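You operate a simulated robot arm through the tools that you are given. There is no shell and no other tool.

The job below is to be done with a simulated robot arm. You get a single attempt, and the scene is never put back.

Task
Put things in order on the top of the laundry counter. At the end: the cream jar (marked "Care") from the top of the laundry counter stands where the tall beige bottle (marked "Conditioner") stood; the black sink plug stands where the purple cloth stood; the tall beige bottle from the top of the laundry counter stands where the black sink plug stood; the purple cloth stands on top of the flat white box (marked "BOWS"); whatever was shut is shut again. Leave all else as you found it, and nothing knocked over.

The check looks at the end state, three seconds after you hand in, the way a careful person would. Anything else that was tipped, shoved, dropped, spilled or broken makes it a failure. Flat cloth is picked up by pressing the open fingertips on it (5 to 10 N) and closing them slowly along it; thin cloth reads only 2 to 8 mm in the jaws.

Robot
A 7-joint arm with a two-finger parallel gripper, fixed in place. Base frame: the origin is at the foot of the arm, x ahead of it, y to its left, z up; the work surface is at about z = 0. Readings come in mm, degrees, newtons and seconds.
With the tool pointing down near the work surface it reaches from about 240 to 620 mm from the base axis. Its first joint turns from -66.0 to 66.0 degrees. Payload 2.6 kg.
The tool frame sits at the grasp point between the pads (the TCP): z along the fingers, y along the line on which they close. The tips reach 30 mm beyond it. The gripper opens to 94 mm. The fingers are 28 mm wide and 10 mm thick; the gripper's body (50 by 96 mm) begins 55 mm behind the TCP.
Orientation is told as [roll, pitch, yaw] about the base's x, y, z axes, in that order, counted from this pose: with the fingers straight down and closing along the base's y, the tool's x points along the base's -x, its y along +y and its z along -z.

Tools
- The arm moves only by the tool play_rows. Its argument "motion" is a list of rows, each an object (a shift or turn left out is 0, a gripper value left out holds the last) with "offset": the shift along the tool's x, y, z in mm, a list of three; "delta_rot": the turn, a rotation vector about the tool's x, y, z in degrees, a list of three; "hand": the closure, from 0 (fully open) to 1 (shut). In form: [{"offset": [x, y, z], "delta_rot": [ax, ay, az], "hand": hand}, ...]. A call has 1 to 20 rows; each row is the pose to reach, as a shift and turn from the pose commanded when the call began, along the tool's axes at that moment. Rows are played at 5 a second. More than 50 mm and 8.6 degrees between two rows, or a gripper value outside its range, and nothing of the call is played. Where a pose cannot be reached the arm comes as near as it can. A force on the tool above 40 N (or 10 N above the force at the start of the call, whichever is more), or a blocked arm, ends the call early, and 0.2 s more pass. The fingers move at their own pace (about 72 mm/s each) and stop on an object; they squeeze with about 28 N. The grip force told is the motor's: it shows also when the fingers shut on nothing. Time passes only in rows, and 0.2 s behind the last, so rows that repeat a pose let the fingers close. It gives the time, the measured TCP pose, the force on the tool (base axes), the opening and the grip force at its end, in the units of the frame above (readings bear some noise), with the torque about the TCP (base axes, N m) and any sound that the robot's microphone picked up.
- Cameras (640 x 400 px; columns grow to the right, rows downward): "scene" is fixed at [41.6, 447.3, 550.6]; the picture's right is [-0.65, -0.76, 0.00], its down [-0.53, 0.45, -0.72] and it looks along [0.55, -0.46, -0.70] (base axes); focal length 344 px, centre (320, 200). "wrist" rides on the gripper at [76, 14, -102] in the tool frame; the picture's right is [-0.18, 0.98, 0.00], its down [-0.75, -0.14, -0.64] and it looks along [-0.63, -0.12, 0.77] (tool axes); focal length 243 px, centre (320, 200). There is no depth. A picture from a camera that has moved, and an enlarged one, comes with that camera's place and axes in the base frame and with its lens.
- camera(camera): a new picture of that camera. It takes no simulated time.
- zoom(camera, box): a new picture of the part [left, top, right, bottom] of that camera's present view, enlarged. It takes no simulated time.
- finish_job(): hands the job in; it is judged then, once.

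Places have to be worked out from the pictures, the camera data and where the tool is seen. Open the gripper and draw the arm clear of the work before you hand the job in, unless the task says otherwise.

The tools are called after "Call:" as a command line: name --argument value ..., lists and objects as JSON in quotes. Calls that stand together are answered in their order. play_rows: Moves the arm, as the interface text tells. Its arguments: {"type":"object","properties":{"motion":{"type":"array"}},"required":["motion"]} The other tools are called the same way: camera (camera) takes a picture; zoom (camera, box) takes an enlarged picture of a part of a camera's view; finish_job () hands the job in.

At the start:

```text
time: 0.0
ee_pos: [421.7, -67.8, 219.4]
orientation: [0.0, 0.0, -0.1]
contact_force: [0.8, 0.2, 0.4]
ft_torque: [0.02, 0.02, 0.02]
opening: 94.0
gripper_force: 0.2
```

scene: 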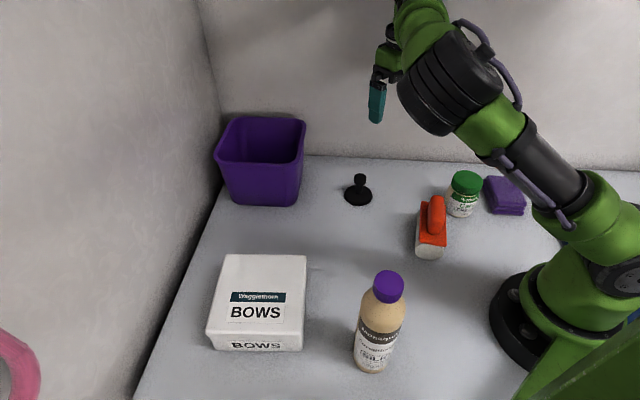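
wrist: 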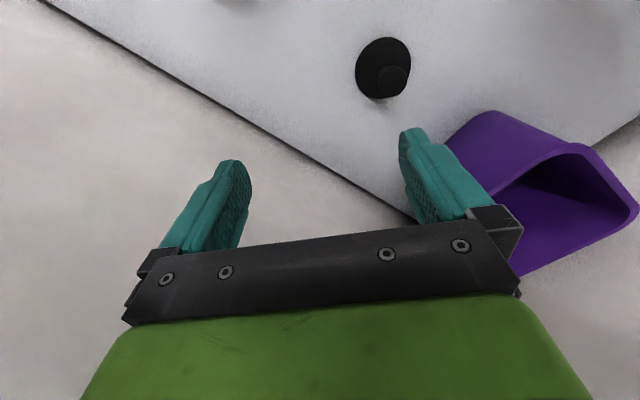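

I'll begin by zooming in on the objects to work out their positions and sizes before moving anything.

Call:
zoom --camera "scene" --box '[400, 150, 560, 270]'

Call:
zoom --camera "scene" --box '[180, 240, 440, 400]'

Call:
zoom --camera "scene" --box '[200, 100, 400, 220]'

```text
3.33 times, centred on (480, 210) of scene
camera zoom: at [41.6, 447.3, 550.6], right [-0.65, -0.76, 0.0], down [-0.53, 0.45, -0.72], along [0.55, -0.46, -0.7], focal length 1145 px, centre (-213, 167)
```

zoom: 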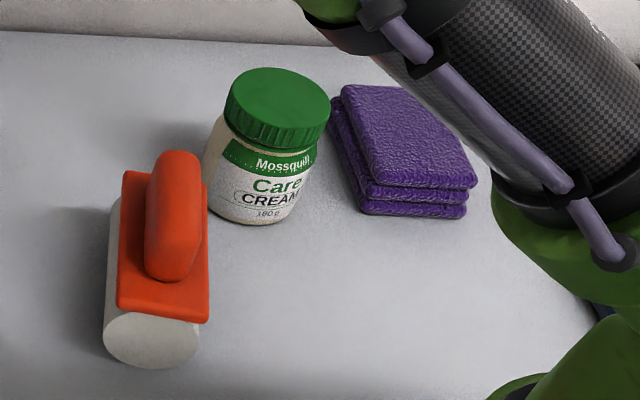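

```text
2.46 times, centred on (310, 320) of scene
camera zoom: at [41.6, 447.3, 550.6], right [-0.65, -0.76, 0.0], down [-0.53, 0.45, -0.72], along [0.55, -0.46, -0.7], focal length 846 px, centre (345, -95)
```

zoom: 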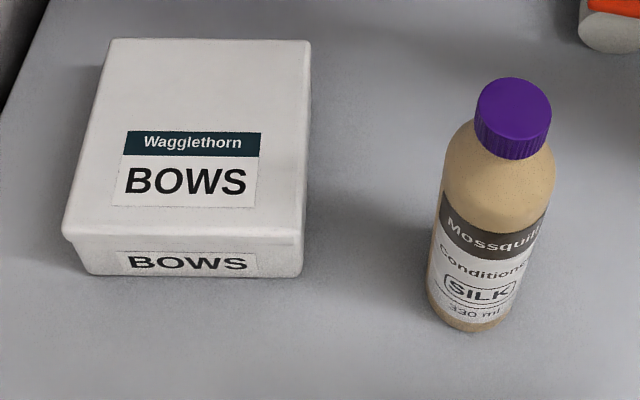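

```text
3.20 times, centred on (300, 160) of scene
camera zoom: at [41.6, 447.3, 550.6], right [-0.65, -0.76, 0.0], down [-0.53, 0.45, -0.72], along [0.55, -0.46, -0.7], focal length 1099 px, centre (384, 328)
```

zoom: 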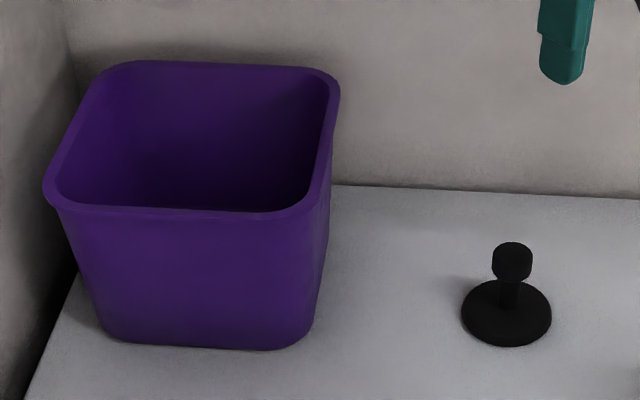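

The wall runs diagonally, at about x − y = 624. I estimate the plug at (425, 7), the cloth at about (206, −238), the jar at (245, −127), the bottle at (148, 261) and the box at about (340, 318). I'll lift slightly and swing over the cloth with yaw −45° for a closer look.

Call:
play_rows --motion '[{"offset": [19, -16, -3], "delta_rot": [0, 0, 4.5], "hand": 0}, {"offset": [38, -32, -6], "delta_rot": [0, 0, 9]}, {"offset": [57, -48, -9], "delta_rot": [0, 0, 13.5]}, {"offset": [76, -64, -12], "delta_rot": [0, 0, 18]}, {"offset": [95, -80, -15], "delta_rot": [0, 0, 22.5]}, {"offset": [114, -96, -18], "delta_rot": [0, 0, 27]}, {"offset": [133, -112, -21], "delta_rot": [0, 0, 31.5]}, {"offset": [152, -128, -24], "delta_rot": [0, 0, 36]}, {"offset": [171, -144, -27], "delta_rot": [0, 0, 40.5]}, {"offset": [192, -162, -30], "delta_rot": [0, 0, 45]}, {"offset": [192, -162, -30], "delta_rot": [0, 0, 45]}]'

```text
time: 1.2
ee_pos: [341.7, -108.7, 192.7]
orientation: [-6.6, 6.8, -15.8]
contact_force: [1.0, 0.3, -0.4]
ft_torque: [0.01, -0.03, -0.03]
opening: 94.2
gripper_force: 0.1
stopped in row 5: the arm was blocked; the commanded pose is now the measured one
```

The call stopped early as "blocked", with a tilt but almost no contact force. I'll look before moving again.

Call:
camera --camera "scene"

Call:
camera --camera "wrist"

```text
taken
```

scene: 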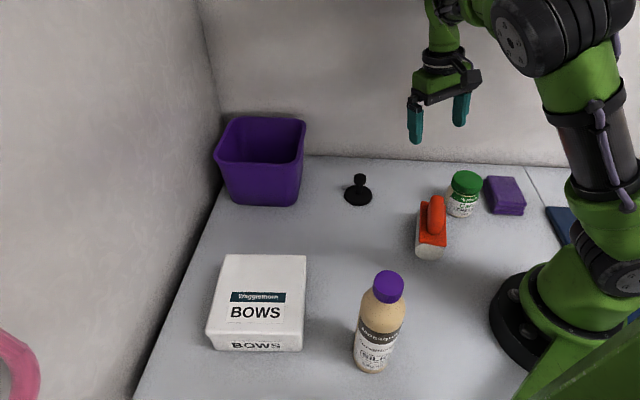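

```text
taken
camera wrist: at [286.7, -67.2, 301.0], right [0.43, 0.89, -0.13], down [0.78, -0.29, 0.56], along [0.46, -0.34, -0.82], focal length 243 px, centre (320, 200)
```

wrist: 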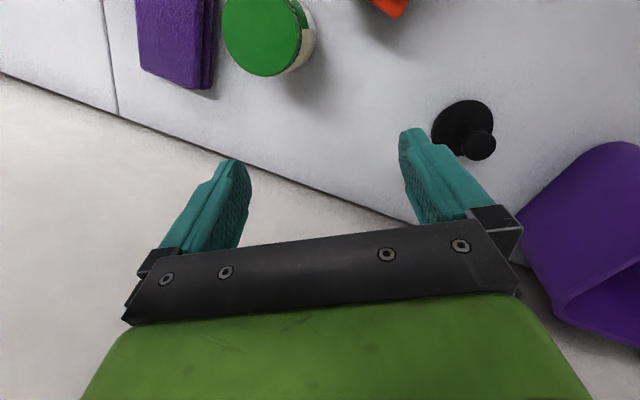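

Nothing was touched and every object looks in place. It looks like an arm joint limit at this height and radius, so I'll level the tool here first and see whether it tracks.

Call:
play_rows --motion '[{"offset": [0, 0, 0], "delta_rot": [-2.2, -2.3, 0.1]}, {"offset": [0, 0, 0], "delta_rot": [-4.4, -4.5, 0.25]}, {"offset": [0, 0, 0], "delta_rot": [-6.6, -6.8, 0.4]}, {"offset": [0, 0, 0], "delta_rot": [-6.6, -6.8, 0.4]}]'

```text
time: 2.2
ee_pos: [342.0, -98.8, 171.3]
orientation: [-4.6, 3.5, -14.0]
contact_force: [-0.1, 0.0, -0.5]
ft_torque: [0.0, -0.03, 0.03]
opening: 93.9
gripper_force: 0.0
```

The nearest reachable pose is lower (z 171), so the limit is on height at this close radius. I'll come down about 55 mm where I am, which is open space between the plug and the jar, and see whether it levels out.

Call:
play_rows --motion '[{"offset": [0, 0, 20]}, {"offset": [0, 0, 40]}, {"offset": [0, 0, 55]}, {"offset": [0, 0, 55]}, {"offset": [0, 0, 55]}]'

```text
time: 3.4
ee_pos: [340.9, -105.1, 134.8]
orientation: [-0.4, 0.6, -15.2]
contact_force: [0.1, 0.2, -0.6]
ft_torque: [0.02, 0.03, -0.01]
opening: 94.0
gripper_force: 0.1
```

It now tracks, so the ceiling at radius 358 is around z 135. I'll swing around at that radius with yaw following azimuth until the gripper is just beyond the cloth, about (234, −271), and look there.

Call:
play_rows --motion '[{"offset": [1.9, -21.5, 5], "delta_rot": [0, 0, 3.5]}, {"offset": [4.6, -43.2, 10], "delta_rot": [0, 0, 7]}, {"offset": [8.6, -64.7, 10], "delta_rot": [0, 0, 10.5]}, {"offset": [13.9, -85.9, 10], "delta_rot": [0, 0, 14]}, {"offset": [20.5, -106.8, 10], "delta_rot": [0, 0, 17.5]}, {"offset": [28.4, -127.1, 10], "delta_rot": [0, 0, 21]}, {"offset": [37.5, -147, 10], "delta_rot": [0, 0, 24.5]}, {"offset": [47.7, -166.3, 10], "delta_rot": [0, 0, 28]}, {"offset": [59.2, -184.9, 10], "delta_rot": [0, 0, 31.5]}, {"offset": [59.2, -184.9, 10], "delta_rot": [0, 0, 31.5]}, {"offset": [59.2, -184.9, 10], "delta_rot": [0, 0, 31.5]}]'

Call:
camera --camera "wrist"

Call:
camera --camera "scene"

```text
time: 4.2
ee_pos: [337.2, -97.8, 118.5]
orientation: [-0.2, 1.9, -14.4]
contact_force: [-0.2, -0.1, -0.1]
ft_torque: [0.03, -0.02, 0.0]
opening: 94.0
gripper_force: 0.0
stopped in row 4: the arm was blocked; the commanded pose is now the measured one
```

```text
taken
camera wrist: at [270.3, -65.2, 223.1], right [0.42, 0.91, -0.01], down [0.71, -0.33, 0.62], along [0.56, -0.27, -0.79], focal length 243 px, centre (320, 200)
```

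wrist: 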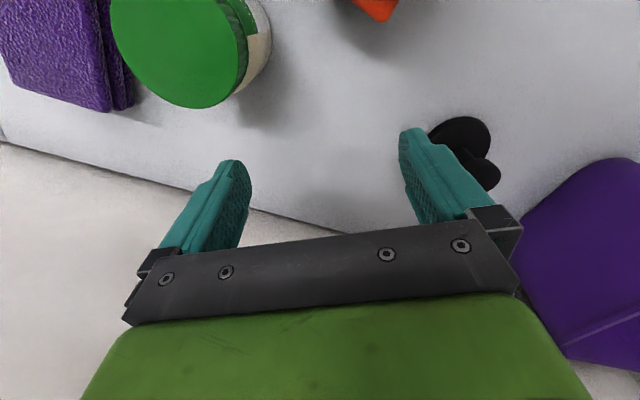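

```text
taken
```

scene: 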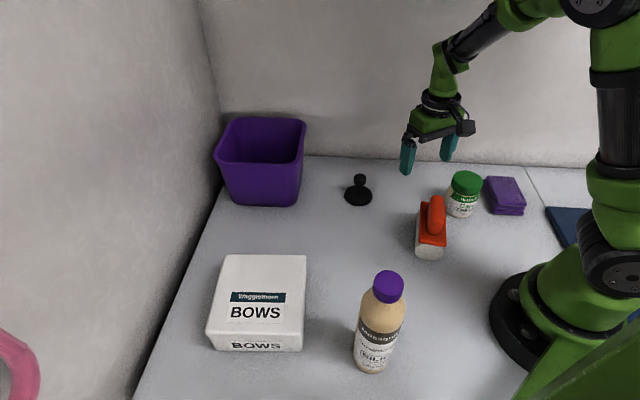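

The arm can't pass azimuth of about −17° even at lower height, while force at the tool stays near zero. An upper link may be meeting something above the scene camera's view, such as an overhead shelf. I'll back off to open space and tilt the wrist up to look.

Call:
play_rows --motion '[{"offset": [-12, 18, -15]}, {"offset": [-24, 36, -30]}, {"offset": [-36, 54, -45]}, {"offset": [-46.6, 71.8, -60]}, {"offset": [-46.6, 71.8, -60], "delta_rot": [0, -7, 0]}, {"offset": [-46.6, 71.8, -60], "delta_rot": [0, -14, 0]}, {"offset": [-46.6, 71.8, -60], "delta_rot": [0, -21, 0]}, {"offset": [-46.6, 71.8, -60], "delta_rot": [0, -28, 0]}, {"offset": [-46.6, 71.8, -60], "delta_rot": [0, -35, 0]}, {"offset": [-46.6, 71.8, -60], "delta_rot": [0, -40, 0]}, {"offset": [-46.6, 71.8, -60], "delta_rot": [0, -40, 0]}]'

Call:
camera --camera "wrist"

Call:
camera --camera "scene"

```text
time: 5.0
ee_pos: [315.1, -51.3, 116.5]
orientation: [-0.4, 11.8, -16.2]
contact_force: [-0.6, 0.0, -0.3]
ft_torque: [-0.02, 0.02, 0.02]
opening: 94.1
gripper_force: 0.1
stopped in row 3: the arm was blocked; the commanded pose is now the measured one
```

```text
taken
camera wrist: at [268.7, -21.5, 232.1], right [0.45, 0.89, -0.04], down [0.8, -0.37, 0.47], along [0.41, -0.25, -0.88], focal length 243 px, centre (320, 200)
```

wrist: 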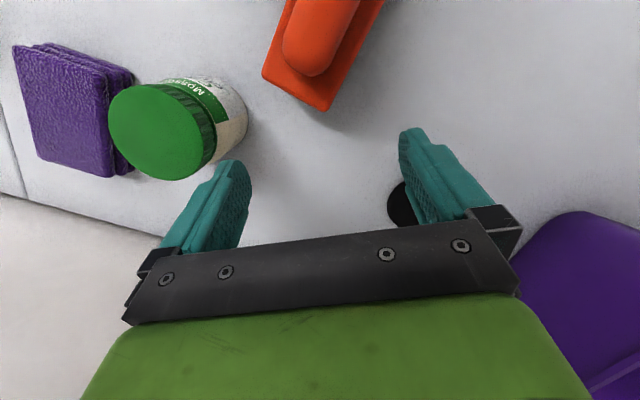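

```text
taken
```

scene: 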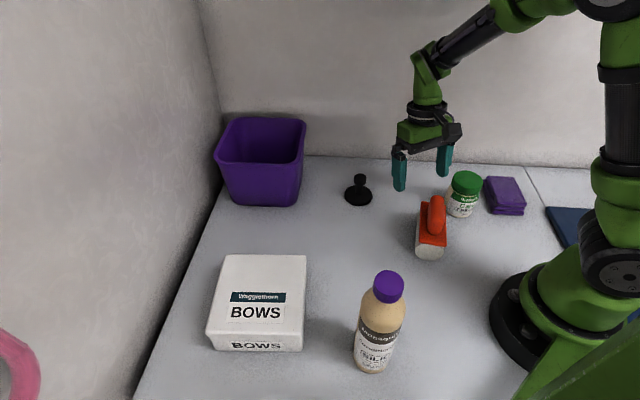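

The arm ended up further in (x 315) although I commanded it outward, which is odd. I'll hold still for a few rows to see whether the pose drifts, as a check for something pressing on the arm.

Call:
play_rows --motion '[{"offset": [0, 0, 0]}, {"offset": [0, 0, 0]}, {"offset": [0, 0, 0]}, {"offset": [0, 0, 0]}]'

```text
time: 6.0
ee_pos: [317.9, -51.3, 116.3]
orientation: [-0.6, 11.7, -16.3]
contact_force: [-0.4, -0.6, 0.8]
ft_torque: [-0.03, 0.0, 0.01]
opening: 93.9
gripper_force: 0.0
```

It's stable. Now a slow test: move 60 mm straight outward at constant height while levelling the tilt.

Call:
play_rows --motion '[{"offset": [-9.8, 0, -2], "delta_rot": [0, -2, 0]}, {"offset": [-19.6, 0, -4], "delta_rot": [0, -4, 0]}, {"offset": [-29.4, 0, -6], "delta_rot": [0, -6, 0]}, {"offset": [-39.1, 0, -8.1], "delta_rot": [0, -8, 0]}, {"offset": [-48.9, 0, -10.2], "delta_rot": [0, -10, 0]}, {"offset": [-58.7, 0, -12.2], "delta_rot": [0, -11.8, 0]}, {"offset": [-58.7, 0, -12.2], "delta_rot": [0, -11.8, 0]}]'

```text
time: 7.8
ee_pos: [355.5, -33.9, 111.8]
orientation: [0.5, 2.4, -12.1]
contact_force: [0.4, -1.2, -0.2]
ft_torque: [-0.04, 0.03, -0.01]
opening: 93.8
gripper_force: 0.0
stopped in row 7: the arm was blocked; the commanded pose is now the measured one
```

The deviation is consistent: azimuth and yaw both lag by the same angle each time, so joint 1 is being held back when turning toward −y. I'll zoom in on the right side of the scene to look for an obstacle near the arm's links.

Call:
zoom --camera "scene" --box '[440, 0, 640, 125]'

Call:
zoom --camera "scene" --box '[440, 140, 640, 400]'

Call:
camera --camera "wrist"

```text
3.20 times, centred on (540, 62) of scene
camera zoom: at [41.2, 447.7, 550.0], right [-0.65, -0.76, 0.0], down [-0.53, 0.45, -0.72], along [0.55, -0.46, -0.7], focal length 1099 px, centre (-384, 640)
```

zoom: 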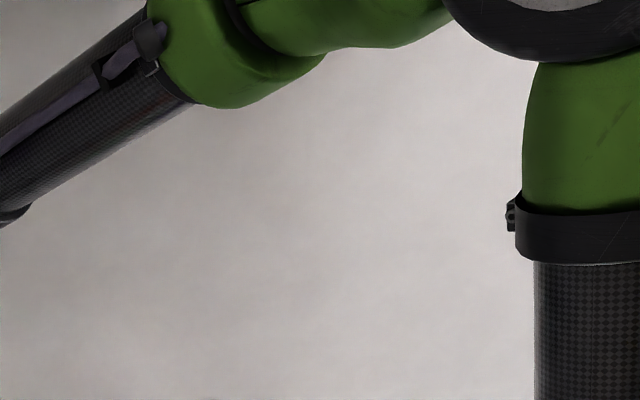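

```text
1.54 times, centred on (540, 270) of scene
camera zoom: at [41.2, 447.7, 550.0], right [-0.65, -0.76, 0.0], down [-0.53, 0.45, -0.72], along [0.55, -0.46, -0.7], focal length 529 px, centre (-18, 92)
```

zoom: 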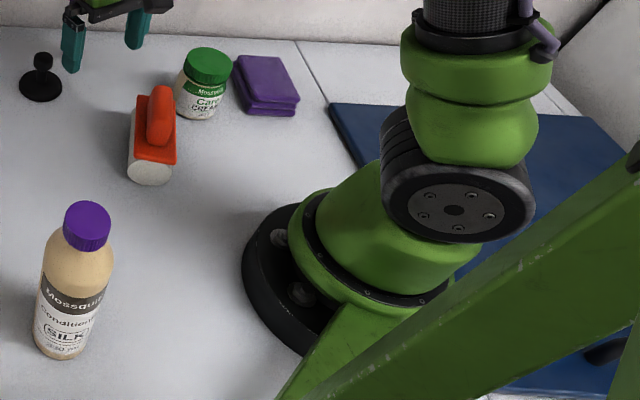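

```text
taken
camera wrist: at [288.0, -5.6, 216.5], right [0.39, 0.92, 0.0], down [0.73, -0.31, 0.61], along [0.56, -0.23, -0.79], focal length 243 px, centre (320, 200)
```

wrist: 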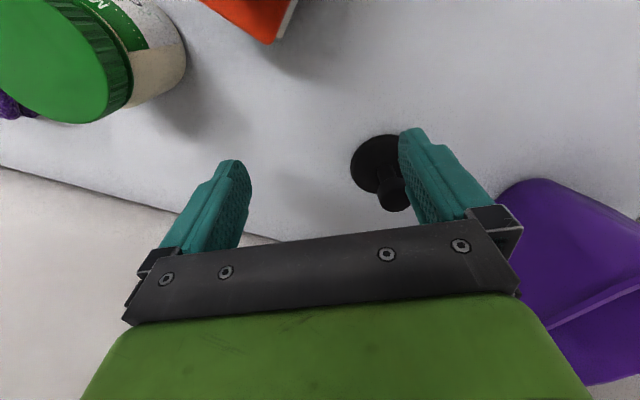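

The zoom shows more than the frame when the box's shape differs from the picture's. I'll use wide and tall boxes at the edges to see above and to the right of the normal view.

Call:
zoom --camera "scene" --box '[0, 0, 640, 20]'

Call:
zoom --camera "scene" --box '[620, 0, 640, 400]'

```text
1.00 times, centred on (320, 10) of scene (not enlarged: the box is as wide or as high as the picture)
camera zoom: at [41.2, 447.7, 550.0], right [-0.65, -0.76, 0.0], down [-0.53, 0.45, -0.72], along [0.55, -0.46, -0.7], focal length 344 px, centre (320, 390)
```

zoom: 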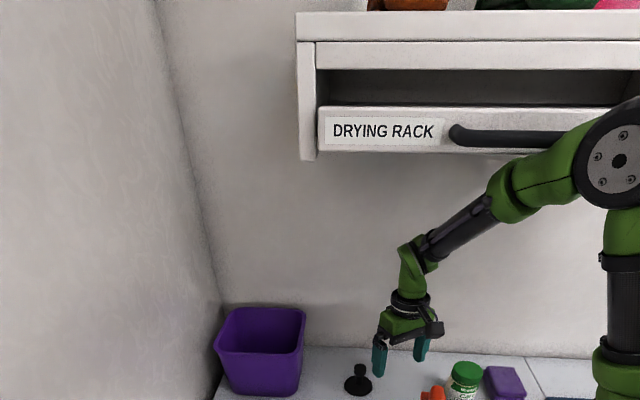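

```text
1.00 times, centred on (630, 200) of scene (not enlarged: the box is as wide or as high as the picture)
camera zoom: at [41.2, 447.7, 550.0], right [-0.65, -0.76, 0.0], down [-0.53, 0.45, -0.72], along [0.55, -0.46, -0.7], focal length 344 px, centre (10, 200)
```

zoom: 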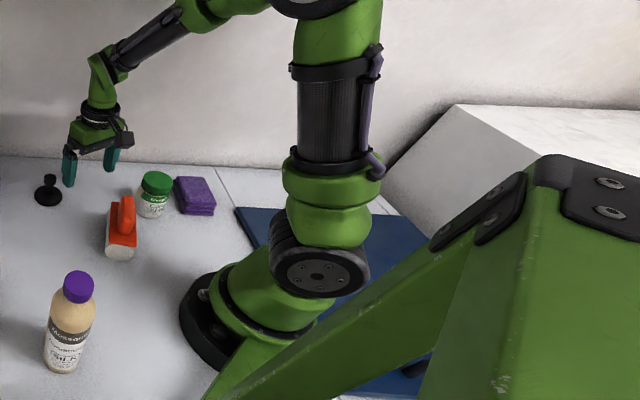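

There's an overhead "DRYING RACK" on the wall, and the elbow or forearm has been bumping into it. I'll look at it closely before moving again.

Call:
zoom --camera "scene" --box '[280, 0, 640, 5]'

Call:
zoom --camera "scene" --box '[560, 0, 640, 5]'

Call:
zoom --camera "scene" --box '[639, 0, 640, 5]'

Call:
zoom --camera "wrist" --box '[0, 395, 640, 400]'

```text
1.78 times, centred on (460, 2) of scene
camera zoom: at [41.2, 447.7, 550.0], right [-0.65, -0.76, 0.0], down [-0.53, 0.45, -0.72], along [0.55, -0.46, -0.7], focal length 611 px, centre (71, 551)
```

zoom: 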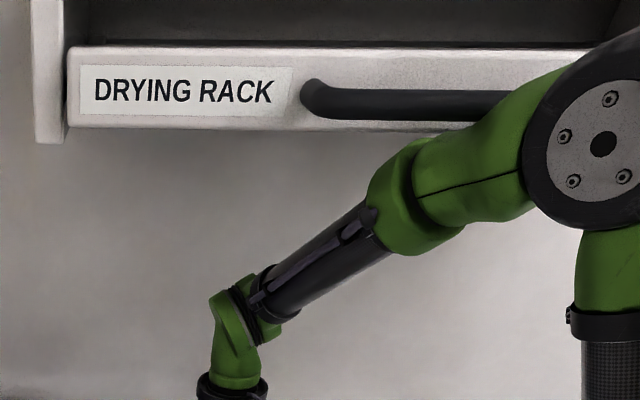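

```text
8.00 times, centred on (600, 2) of scene
camera zoom: at [41.2, 447.7, 550.0], right [-0.65, -0.76, 0.0], down [-0.53, 0.45, -0.72], along [0.55, -0.46, -0.7], focal length 2748 px, centre (-1920, 1780)
```

zoom: 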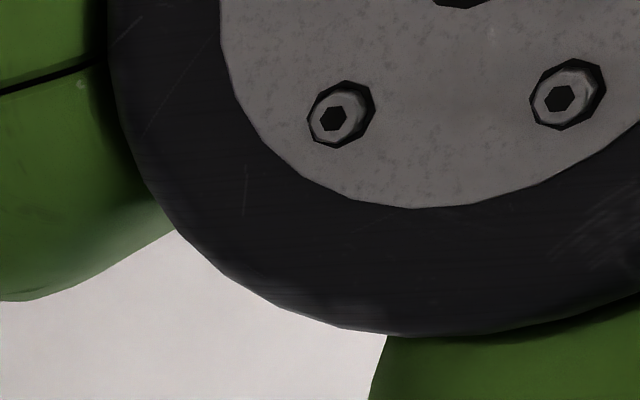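

```text
16.00 times, centred on (640, 2) of scene
camera zoom: at [41.2, 447.7, 550.0], right [-0.65, -0.76, 0.0], down [-0.53, 0.45, -0.72], along [0.55, -0.46, -0.7], focal length 5497 px, centre (-4792, 3360)
```

zoom: 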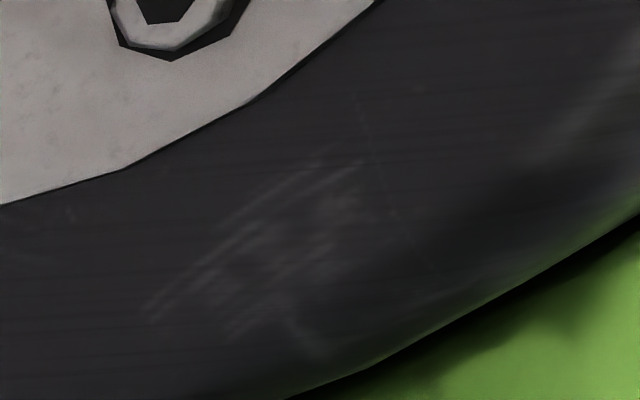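

```text
1.00 times, centred on (320, 398) of wrist (not enlarged: the box is as wide or as high as the picture)
camera zoom: at [288.0, -5.6, 216.5], right [0.39, 0.92, 0.0], down [0.73, -0.31, 0.61], along [0.56, -0.23, -0.79], focal length 243 px, centre (320, 2)
```

zoom: 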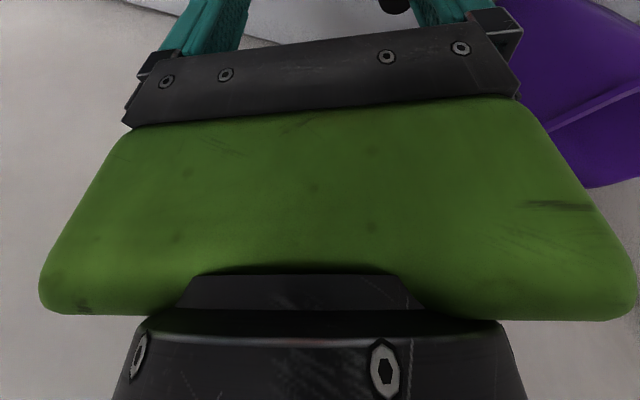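

The elbow sits near z ≈ 490 and the forearm slopes down from it, so the rack, with its bottom near z ≈ 430, blocks it. I'll back straight off toward +y first, away from the rack, and check that the arm tracks freely.

Call:
play_rows --motion '[{"offset": [4, 19.6, 0]}, {"offset": [8, 39, 0]}, {"offset": [12.6, 58.7, 0]}, {"offset": [16.8, 78, 0]}, {"offset": [21, 97.8, 0]}, {"offset": [21, 97.8, 0]}]'

Call:
zoom --camera "scene" --box '[280, 0, 640, 5]'

Call:
zoom --camera "scene" --box '[0, 0, 640, 20]'

```text
time: 9.2
ee_pos: [362.5, 58.9, 112.3]
orientation: [0.3, 1.9, -12.9]
contact_force: [0.3, 0.6, 0.0]
ft_torque: [0.02, 0.01, -0.04]
opening: 94.0
gripper_force: 0.1
```

```text
1.78 times, centred on (460, 2) of scene
camera zoom: at [41.6, 447.3, 550.6], right [-0.65, -0.76, 0.0], down [-0.53, 0.45, -0.72], along [0.55, -0.46, -0.7], focal length 611 px, centre (71, 551)
```

zoom: 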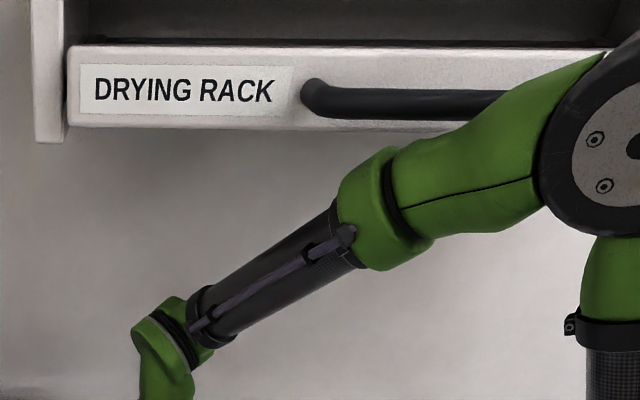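

```text
1.00 times, centred on (320, 10) of scene (not enlarged: the box is as wide or as high as the picture)
camera zoom: at [41.6, 447.3, 550.6], right [-0.65, -0.76, 0.0], down [-0.53, 0.45, -0.72], along [0.55, -0.46, -0.7], focal length 344 px, centre (320, 390)
```

zoom: 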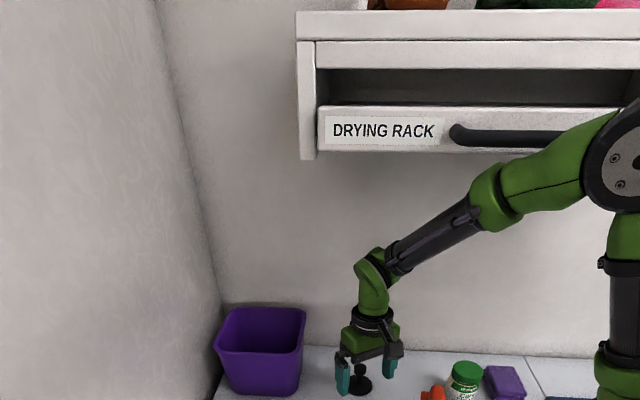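

The arm is free again and the rack label and handle look unchanged. Now I'll move to open space at (400, 100, 150) with yaw toward the wall, then tilt to view the rack from below.

Call:
play_rows --motion '[{"offset": [-7, 8.5, -7.6], "delta_rot": [0, 0, 6.6]}, {"offset": [-14.5, 17, -15.2], "delta_rot": [0, 0, 13.2]}, {"offset": [-22, 25.5, -22.8], "delta_rot": [0, 0, 19.8]}, {"offset": [-29, 34, -30.4], "delta_rot": [0, 0, 26.4]}, {"offset": [-36.4, 42.5, -38.2], "delta_rot": [0, 0, 33]}, {"offset": [-36.4, 42.5, -38.2], "delta_rot": [0, 0, 33]}]'

Call:
play_rows --motion '[{"delta_rot": [0, -7, 0]}, {"delta_rot": [0, -14, 0]}, {"delta_rot": [0, -21, 0]}, {"delta_rot": [0, -28, 0]}, {"delta_rot": [0, -35, 0]}, {"delta_rot": [0, -42, 0]}, {"delta_rot": [0, -42, 0]}]'

Call:
camera --camera "wrist"

Call:
camera --camera "scene"

```text
time: 10.6
ee_pos: [408.1, 91.6, 150.0]
orientation: [-0.8, 2.0, -46.1]
contact_force: [0.3, 0.7, 0.8]
ft_torque: [0.02, -0.03, 0.04]
opening: 94.3
gripper_force: 0.0
```

```text
time: 12.2
ee_pos: [407.5, 93.7, 148.8]
orientation: [-1.1, -40.2, -45.2]
contact_force: [0.7, 0.5, 0.4]
ft_torque: [-0.02, -0.04, 0.01]
opening: 94.0
gripper_force: 0.1
```

```text
taken
camera wrist: at [330.9, 192.0, 178.6], right [0.8, 0.58, 0.1], down [0.02, -0.2, 0.98], along [0.59, -0.79, -0.18], focal length 243 px, centre (320, 200)
```

wrist: 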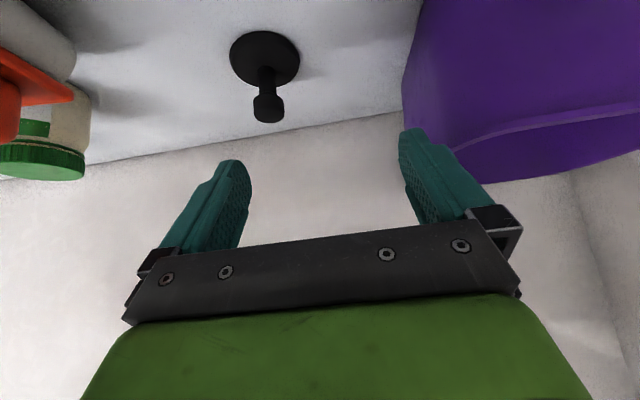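

```text
taken
```

scene: 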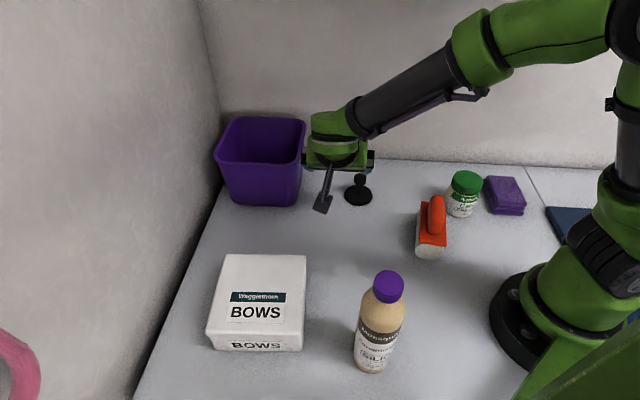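

The wrist view's lower half, which is upward in the world, is blocked by the gripper. I'll zoom past the frame edges to find the rack.

Call:
zoom --camera "wrist" --box '[0, 399, 640, 400]'

Call:
zoom --camera "wrist" --box '[0, 0, 1, 400]'

```text
1.00 times, centred on (320, 400) of wrist (not enlarged: the box is as wide or as high as the picture)
camera zoom: at [330.9, 192.0, 178.6], right [0.8, 0.58, 0.1], down [0.02, -0.2, 0.98], along [0.59, -0.79, -0.18], focal length 243 px, centre (320, 0)
```

zoom: 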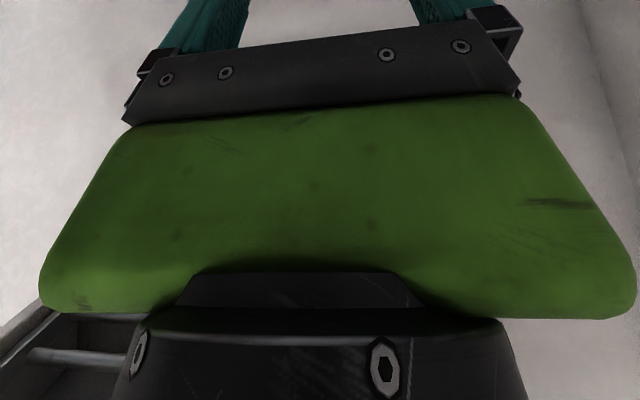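

```text
1.00 times, centred on (0, 200) of wrist (not enlarged: the box is as wide or as high as the picture)
camera zoom: at [330.9, 192.0, 178.6], right [0.8, 0.58, 0.1], down [0.02, -0.2, 0.98], along [0.59, -0.79, -0.18], focal length 243 px, centre (640, 200)
```

zoom: 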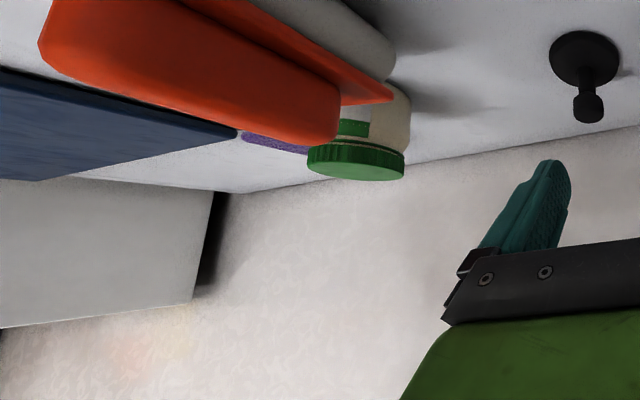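

The rack's open underside with rods is just visible at the far corner. I'll tilt the tool about 28° more toward horizontal so the left-extended view shows the rack from below.

Call:
play_rows --motion '[{"delta_rot": [0, -7, 0]}, {"delta_rot": [0, -14, 0]}, {"delta_rot": [0, -21, 0]}, {"delta_rot": [0, -28, 0]}, {"delta_rot": [0, -28, 0]}]'

Call:
zoom --camera "wrist" --box '[0, 0, 1, 400]'

Call:
zoom --camera "wrist" --box '[0, 399, 640, 400]'

Call:
camera --camera "scene"

```text
time: 13.4
ee_pos: [407.6, 93.9, 150.2]
orientation: [-2.2, -68.1, -43.8]
contact_force: [0.3, 0.6, 0.2]
ft_torque: [-0.01, -0.02, -0.01]
opening: 94.0
gripper_force: 0.1
```

```text
1.00 times, centred on (0, 200) of wrist (not enlarged: the box is as wide or as high as the picture)
camera zoom: at [331.1, 191.0, 116.8], right [0.76, 0.64, 0.16], down [-0.31, 0.14, 0.94], along [0.58, -0.76, 0.3], focal length 243 px, centre (640, 200)
```

zoom: 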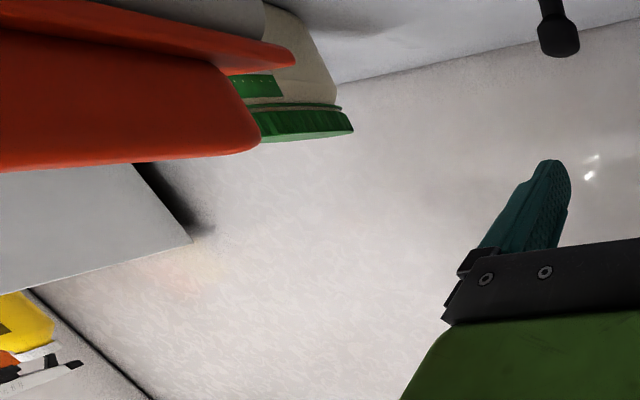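

```text
1.00 times, centred on (320, 400) of wrist (not enlarged: the box is as wide or as high as the picture)
camera zoom: at [331.1, 191.0, 116.8], right [0.76, 0.64, 0.16], down [-0.31, 0.14, 0.94], along [0.58, -0.76, 0.3], focal length 243 px, centre (320, 0)
```

zoom: 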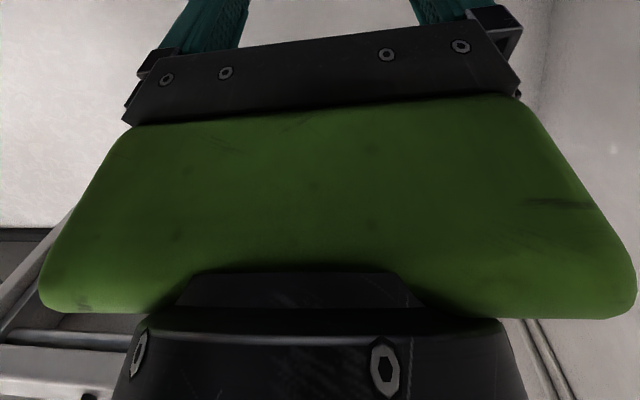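

```text
taken
```

scene: 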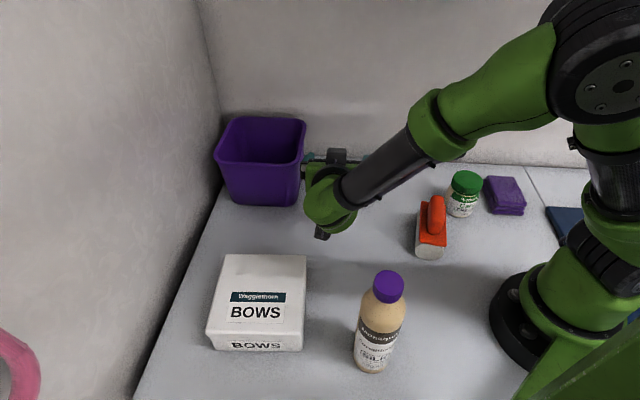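

The arm handles a near-horizontal tool fine, which will help with the bottle. To see the rack properly I'll spin 88° about the tool axis so the sideways extension of the view points up.

Call:
play_rows --motion '[{"delta_rot": [0, 0, 8]}, {"delta_rot": [0, 0, 16]}, {"delta_rot": [0, 0, 24]}, {"delta_rot": [0, 0, 32]}, {"delta_rot": [0, 0, 40]}, {"delta_rot": [0, 0, 48]}, {"delta_rot": [0, 0, 56]}, {"delta_rot": [0, 0, 64]}, {"delta_rot": [0, 0, 72]}, {"delta_rot": [0, 0, 80]}, {"delta_rot": [0, 0, 88]}, {"delta_rot": [0, 0, 88]}]'

Call:
zoom --camera "wrist" --box '[639, 0, 640, 400]'

Call:
camera --camera "wrist"

```text
time: 16.0
ee_pos: [409.4, 92.9, 152.1]
orientation: [68.0, -2.9, -135.3]
contact_force: [0.9, 0.4, -0.8]
ft_torque: [0.04, -0.02, 0.01]
opening: 94.0
gripper_force: 0.0
out of reach, approached as far as the arm can: row 7, 8
```

```text
1.00 times, centred on (640, 200) of wrist (not enlarged: the box is as wide or as high as the picture)
camera zoom: at [400.5, 211.9, 200.3], right [0.16, -0.36, 0.92], down [-0.99, -0.07, 0.15], along [0.01, -0.93, -0.37], focal length 243 px, centre (0, 200)
```

zoom: 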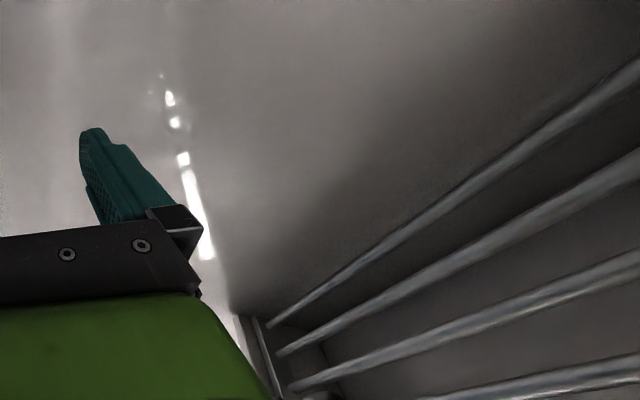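

```text
taken
camera wrist: at [400.5, 211.9, 200.3], right [0.16, -0.36, 0.92], down [-0.99, -0.07, 0.15], along [0.01, -0.93, -0.37], focal length 243 px, centre (320, 200)
```

wrist: 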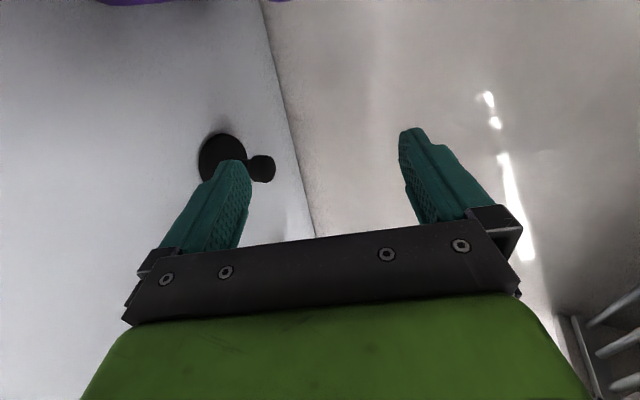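

Rods are visible running along the wall direction. I need the rack's front and handle, so I'll turn the heading about 35° clockwise to bring them into the extended view.

Call:
play_rows --motion '[{"delta_rot": [0, -7, 0]}, {"delta_rot": [0, -14, 0]}, {"delta_rot": [0, -21, 0]}, {"delta_rot": [0, -28, 0]}, {"delta_rot": [0, -35, 0]}, {"delta_rot": [0, -35, 0]}]'

Call:
zoom --camera "wrist" --box '[639, 0, 640, 400]'

Call:
zoom --camera "scene" --box '[0, 0, 640, 20]'

```text
time: 17.4
ee_pos: [406.9, 92.2, 150.2]
orientation: [73.4, -14.5, -168.6]
contact_force: [-0.7, 0.4, -0.4]
ft_torque: [0.02, 0.02, 0.0]
opening: 93.9
gripper_force: 0.0
```

```text
1.00 times, centred on (640, 200) of wrist (not enlarged: the box is as wide or as high as the picture)
camera zoom: at [471.1, 201.8, 171.9], right [0.11, -0.27, 0.96], down [-0.83, 0.5, 0.24], along [-0.54, -0.82, -0.16], focal length 243 px, centre (0, 200)
```

zoom: 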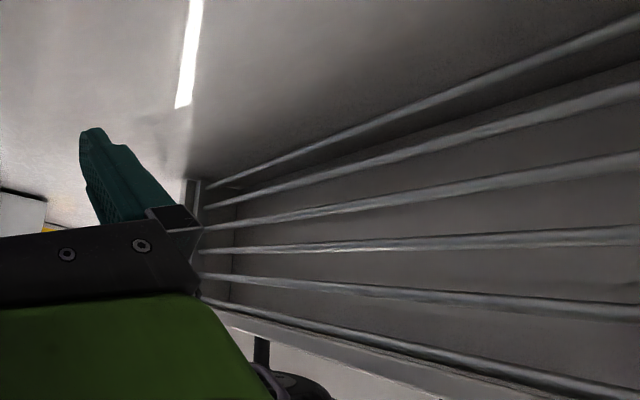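

```text
1.00 times, centred on (320, 10) of scene (not enlarged: the box is as wide or as high as the picture)
camera zoom: at [41.5, 447.3, 550.6], right [-0.65, -0.76, 0.0], down [-0.53, 0.45, -0.72], along [0.55, -0.46, -0.7], focal length 344 px, centre (320, 390)
```

zoom: 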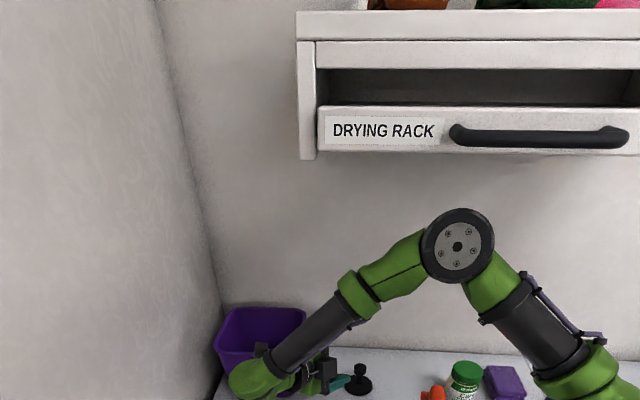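

From these views I can place the rack: its underside spans from the wall to about 270 mm out, with the bottom at z ≈ 465–473 and the handle at z ≈ 493. The wrist itself, about 200 mm above the TCP, hit it when I rose above TCP z ≈ 215. To learn how the elbow posture behaves, I'll hold still and compare.

Call:
play_rows --motion '[{"delta_rot": [0, 0, 0]}, {"delta_rot": [0, 0, 0]}, {"delta_rot": [0, 0, 0]}, {"delta_rot": [0, 0, 0]}, {"delta_rot": [0, 0, 0]}, {"delta_rot": [0, 0, 0]}, {"delta_rot": [0, 0, 0]}, {"delta_rot": [0, 0, 0]}, {"delta_rot": [0, 0, 0]}, {"delta_rot": [0, 0, 0]}]'

Call:
zoom --camera "scene" --box '[0, 0, 640, 20]'

```text
time: 19.6
ee_pos: [406.9, 93.2, 149.9]
orientation: [73.3, -14.5, -168.6]
contact_force: [0.2, -0.5, 0.1]
ft_torque: [0.02, -0.01, -0.01]
opening: 93.7
gripper_force: 0.1
```

```text
1.00 times, centred on (320, 10) of scene (not enlarged: the box is as wide or as high as the picture)
camera zoom: at [41.6, 447.3, 550.6], right [-0.65, -0.76, 0.0], down [-0.53, 0.45, -0.72], along [0.55, -0.46, -0.7], focal length 344 px, centre (320, 390)
```

zoom: 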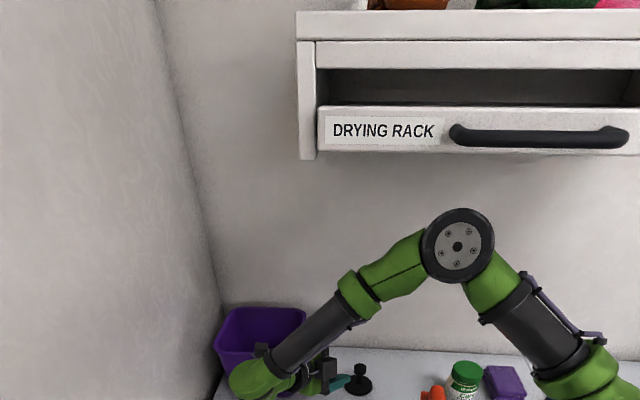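

The elbow stays put when static. I'll reverse the look-around rotations back to tool-down here in open space.

Call:
play_rows --motion '[{"delta_rot": [0, 7, 0]}, {"delta_rot": [0, 14, 0]}, {"delta_rot": [0, 21, 0]}, {"delta_rot": [0, 28, 0]}, {"delta_rot": [0, 35, 0]}, {"delta_rot": [0, 35, 0]}]'

Call:
play_rows --motion '[{"delta_rot": [0, 0, -8]}, {"delta_rot": [0, 0, -16]}, {"delta_rot": [0, 0, -24]}, {"delta_rot": [0, 0, -32]}, {"delta_rot": [0, 0, -40]}, {"delta_rot": [0, 0, -48]}, {"delta_rot": [0, 0, -56]}, {"delta_rot": [0, 0, -64]}, {"delta_rot": [0, 0, -72]}, {"delta_rot": [0, 0, -80]}, {"delta_rot": [0, 0, -88]}, {"delta_rot": [0, 0, -88]}]'

Call:
play_rows --motion '[{"delta_rot": [0, 8, 0]}, {"delta_rot": [0, 16, 0]}, {"delta_rot": [0, 24, 0]}, {"delta_rot": [0, 32, 0]}, {"delta_rot": [0, 40, 0]}, {"delta_rot": [0, 48, 0]}, {"delta_rot": [0, 56, 0]}, {"delta_rot": [0, 64, 0]}, {"delta_rot": [0, 70, 0]}, {"delta_rot": [0, 70, 0]}]'

Call:
zoom --camera "scene" --box '[0, 0, 640, 20]'

```text
time: 21.0
ee_pos: [408.0, 94.1, 152.3]
orientation: [68.0, -2.8, -135.2]
contact_force: [-0.3, -0.5, -0.1]
ft_torque: [0.0, -0.02, -0.01]
opening: 93.7
gripper_force: 0.1
```

```text
time: 23.1
ee_pos: [409.5, 31.2, 106.7]
orientation: [16.8, -63.7, -75.9]
contact_force: [0.0, 0.6, 0.1]
ft_torque: [0.01, 0.01, 0.03]
opening: 93.9
gripper_force: 0.0
stopped in row 10: the arm was blocked; the commanded pose is now the measured one
```

```text
time: 23.8
ee_pos: [381.0, 63.4, 42.0]
orientation: [-0.3, -37.5, -56.9]
contact_force: [-0.7, -0.6, -0.2]
ft_torque: [0.03, -0.01, 0.02]
opening: 93.7
gripper_force: 0.1
stopped in row 3: the arm was blocked; the commanded pose is now the measured one
```

```text
1.00 times, centred on (320, 10) of scene (not enlarged: the box is as wide or as high as the picture)
camera zoom: at [41.4, 447.5, 550.3], right [-0.65, -0.76, 0.0], down [-0.53, 0.45, -0.72], along [0.55, -0.46, -0.7], focal length 344 px, centre (320, 390)
```

zoom: 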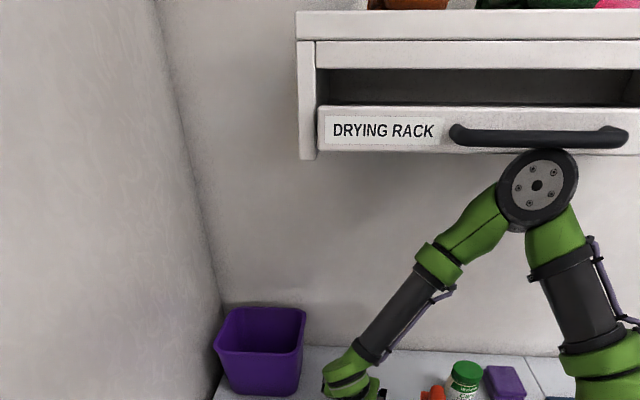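

Those calls should have been checked one at a time: the elbow has come up under the handle and the tool has sunk to z 42. I'll check the objects before the next move.

Call:
camera --camera "scene"

Call:
camera --camera "wrist"

```text
taken
```

scene: 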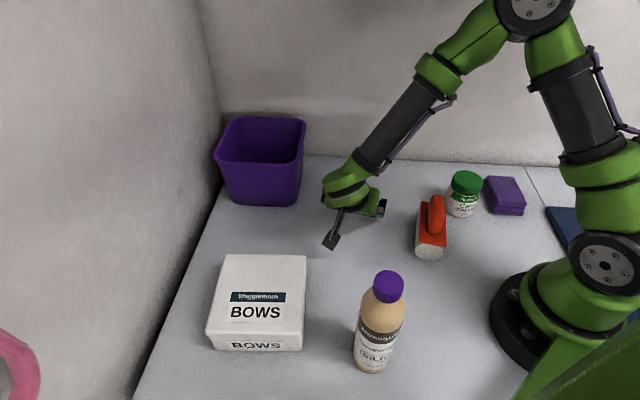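

```text
taken
camera wrist: at [325.7, 172.5, 76.4], right [0.9, 0.41, 0.11], down [0.0, -0.25, 0.97], along [0.43, -0.88, -0.22], focal length 243 px, centre (320, 200)
```

wrist: 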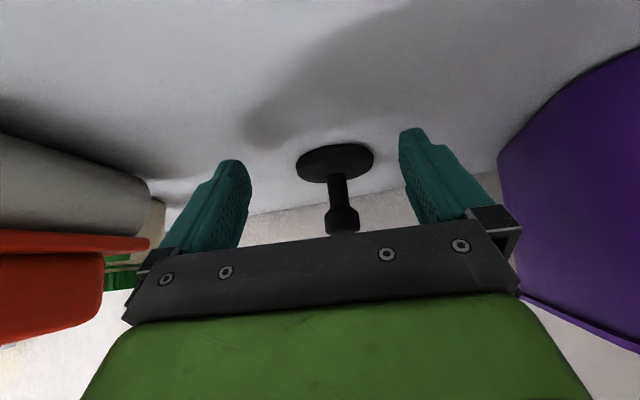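

All objects are still in place (the plug is at (425, 6), untouched). The blocks seem to come from the joint configuration flipping rather than tool contact. I'll gently lift and level the tool here.

Call:
play_rows --motion '[{"offset": [-8, 0, -10.5], "delta_rot": [0, 5, 0]}, {"offset": [-16, 0, -21], "delta_rot": [0, 10, 0]}, {"offset": [-24, 0, -31.5], "delta_rot": [0, 15, 0]}, {"offset": [-32.5, 0, -42.3], "delta_rot": [0, 20, 0]}, {"offset": [-40.6, 0, -53], "delta_rot": [0, 25, 0]}, {"offset": [-48.7, 0, -63.5], "delta_rot": [0, 30, 0]}, {"offset": [-48.7, 0, -63.5], "delta_rot": [0, 37.5, 0]}, {"offset": [-48.7, 0, -63.5], "delta_rot": [0, 37.5, 0]}]'

Call:
zoom --camera "scene" --box '[0, 0, 640, 20]'

Call:
zoom --camera "scene" --box '[620, 0, 640, 400]'

```text
time: 24.2
ee_pos: [372.9, 72.8, 34.5]
orientation: [-2.2, -32.9, -54.9]
contact_force: [0.6, -0.4, 7.3]
ft_torque: [0.19, -0.33, -0.05]
opening: 94.2
gripper_force: 0.0
stopped in row 1: the force on the tool passed its limit at 90 N (the readings are from after the stop); the commanded pose is now the measured one
```

```text
1.00 times, centred on (320, 10) of scene (not enlarged: the box is as wide or as high as the picture)
camera zoom: at [41.5, 447.5, 550.3], right [-0.65, -0.76, 0.0], down [-0.53, 0.45, -0.72], along [0.55, -0.46, -0.7], focal length 344 px, centre (320, 390)
```

zoom: 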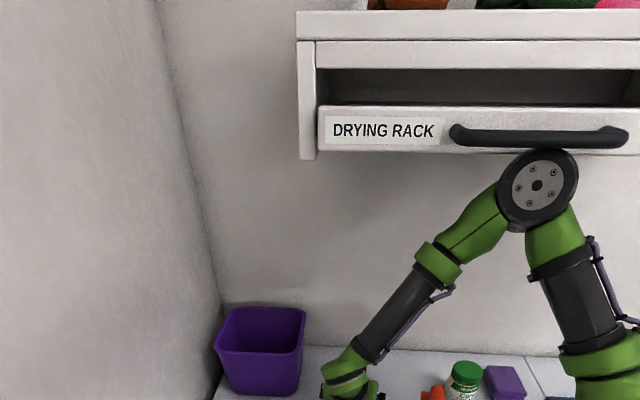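

```text
1.00 times, centred on (630, 200) of scene (not enlarged: the box is as wide or as high as the picture)
camera zoom: at [41.5, 447.5, 550.3], right [-0.65, -0.76, 0.0], down [-0.53, 0.45, -0.72], along [0.55, -0.46, -0.7], focal length 344 px, centre (10, 200)
```

zoom: 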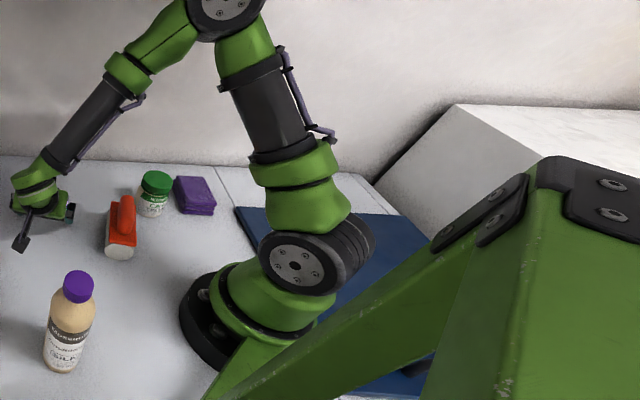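

The elbow seems wedged just under the rack handle, so commanding "up" pushed the tool down until the tips touched the counter (7 N now). I'll get out by sliding left, toward +y, which turns joint 1 and takes the elbow away from the handle, with only a slight rise.

Call:
play_rows --motion '[{"offset": [5.8, 5.8, -6.1]}, {"offset": [11.6, 11.5, -12.2]}, {"offset": [17.3, 17.3, -18.4]}, {"offset": [23.1, 23, -24.5]}, {"offset": [28.9, 28.8, -30.6]}, {"offset": [28.9, 28.8, -30.6]}]'

Call:
zoom --camera "scene" --box '[0, 0, 640, 20]'

```text
time: 25.6
ee_pos: [375.7, 114.8, 39.0]
orientation: [-3.0, -32.5, -55.5]
contact_force: [-0.1, 0.5, -0.3]
ft_torque: [-0.01, -0.01, -0.01]
opening: 94.1
gripper_force: 0.0
```

```text
1.00 times, centred on (320, 10) of scene (not enlarged: the box is as wide or as high as the picture)
camera zoom: at [41.7, 446.8, 551.0], right [-0.65, -0.76, 0.0], down [-0.53, 0.45, -0.72], along [0.55, -0.46, -0.7], focal length 344 px, centre (320, 390)
```

zoom: 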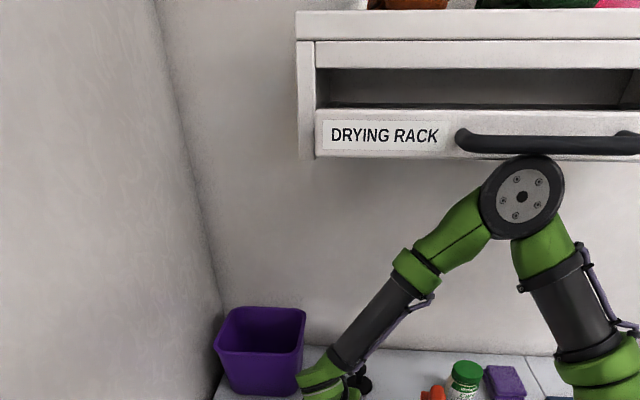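

The drawer has been tugged outward slightly, because the elbow is hooked behind its handle. I must not pull further that way. I'll first lower the elbow by extending straight outward along the tool's y, parallel to the handle, then look again.

Call:
play_rows --motion '[{"offset": [0, 10, 0]}, {"offset": [0, 20, 0]}, {"offset": [0, 30, 0]}, {"offset": [0, 40, 0]}, {"offset": [0, 40, 0]}]'

Call:
zoom --camera "scene" --box '[0, 0, 640, 20]'

Call:
camera --camera "scene"

```text
time: 26.8
ee_pos: [409.1, 142.1, 44.6]
orientation: [-2.2, -33.0, -55.1]
contact_force: [-0.2, -0.5, -0.2]
ft_torque: [0.02, 0.01, 0.0]
opening: 94.1
gripper_force: 0.0
```

```text
1.00 times, centred on (320, 10) of scene (not enlarged: the box is as wide or as high as the picture)
camera zoom: at [41.6, 447.3, 550.6], right [-0.65, -0.76, 0.0], down [-0.53, 0.45, -0.72], along [0.55, -0.46, -0.7], focal length 344 px, centre (320, 390)
```

zoom: 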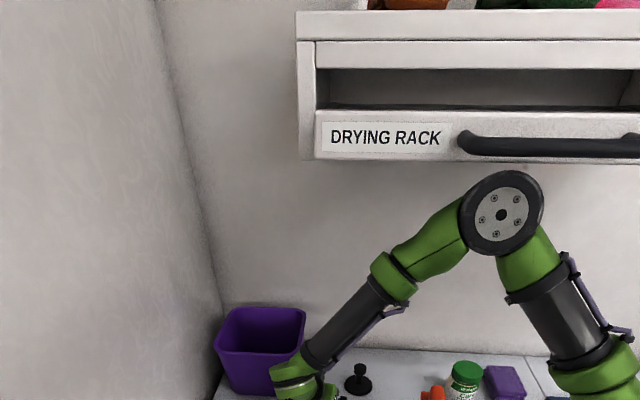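

```text
taken
```

scene: 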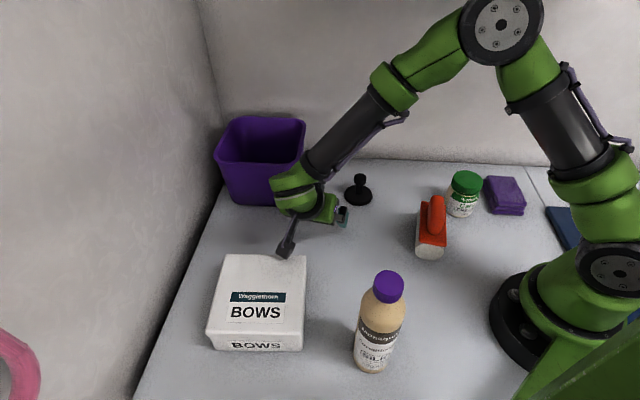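

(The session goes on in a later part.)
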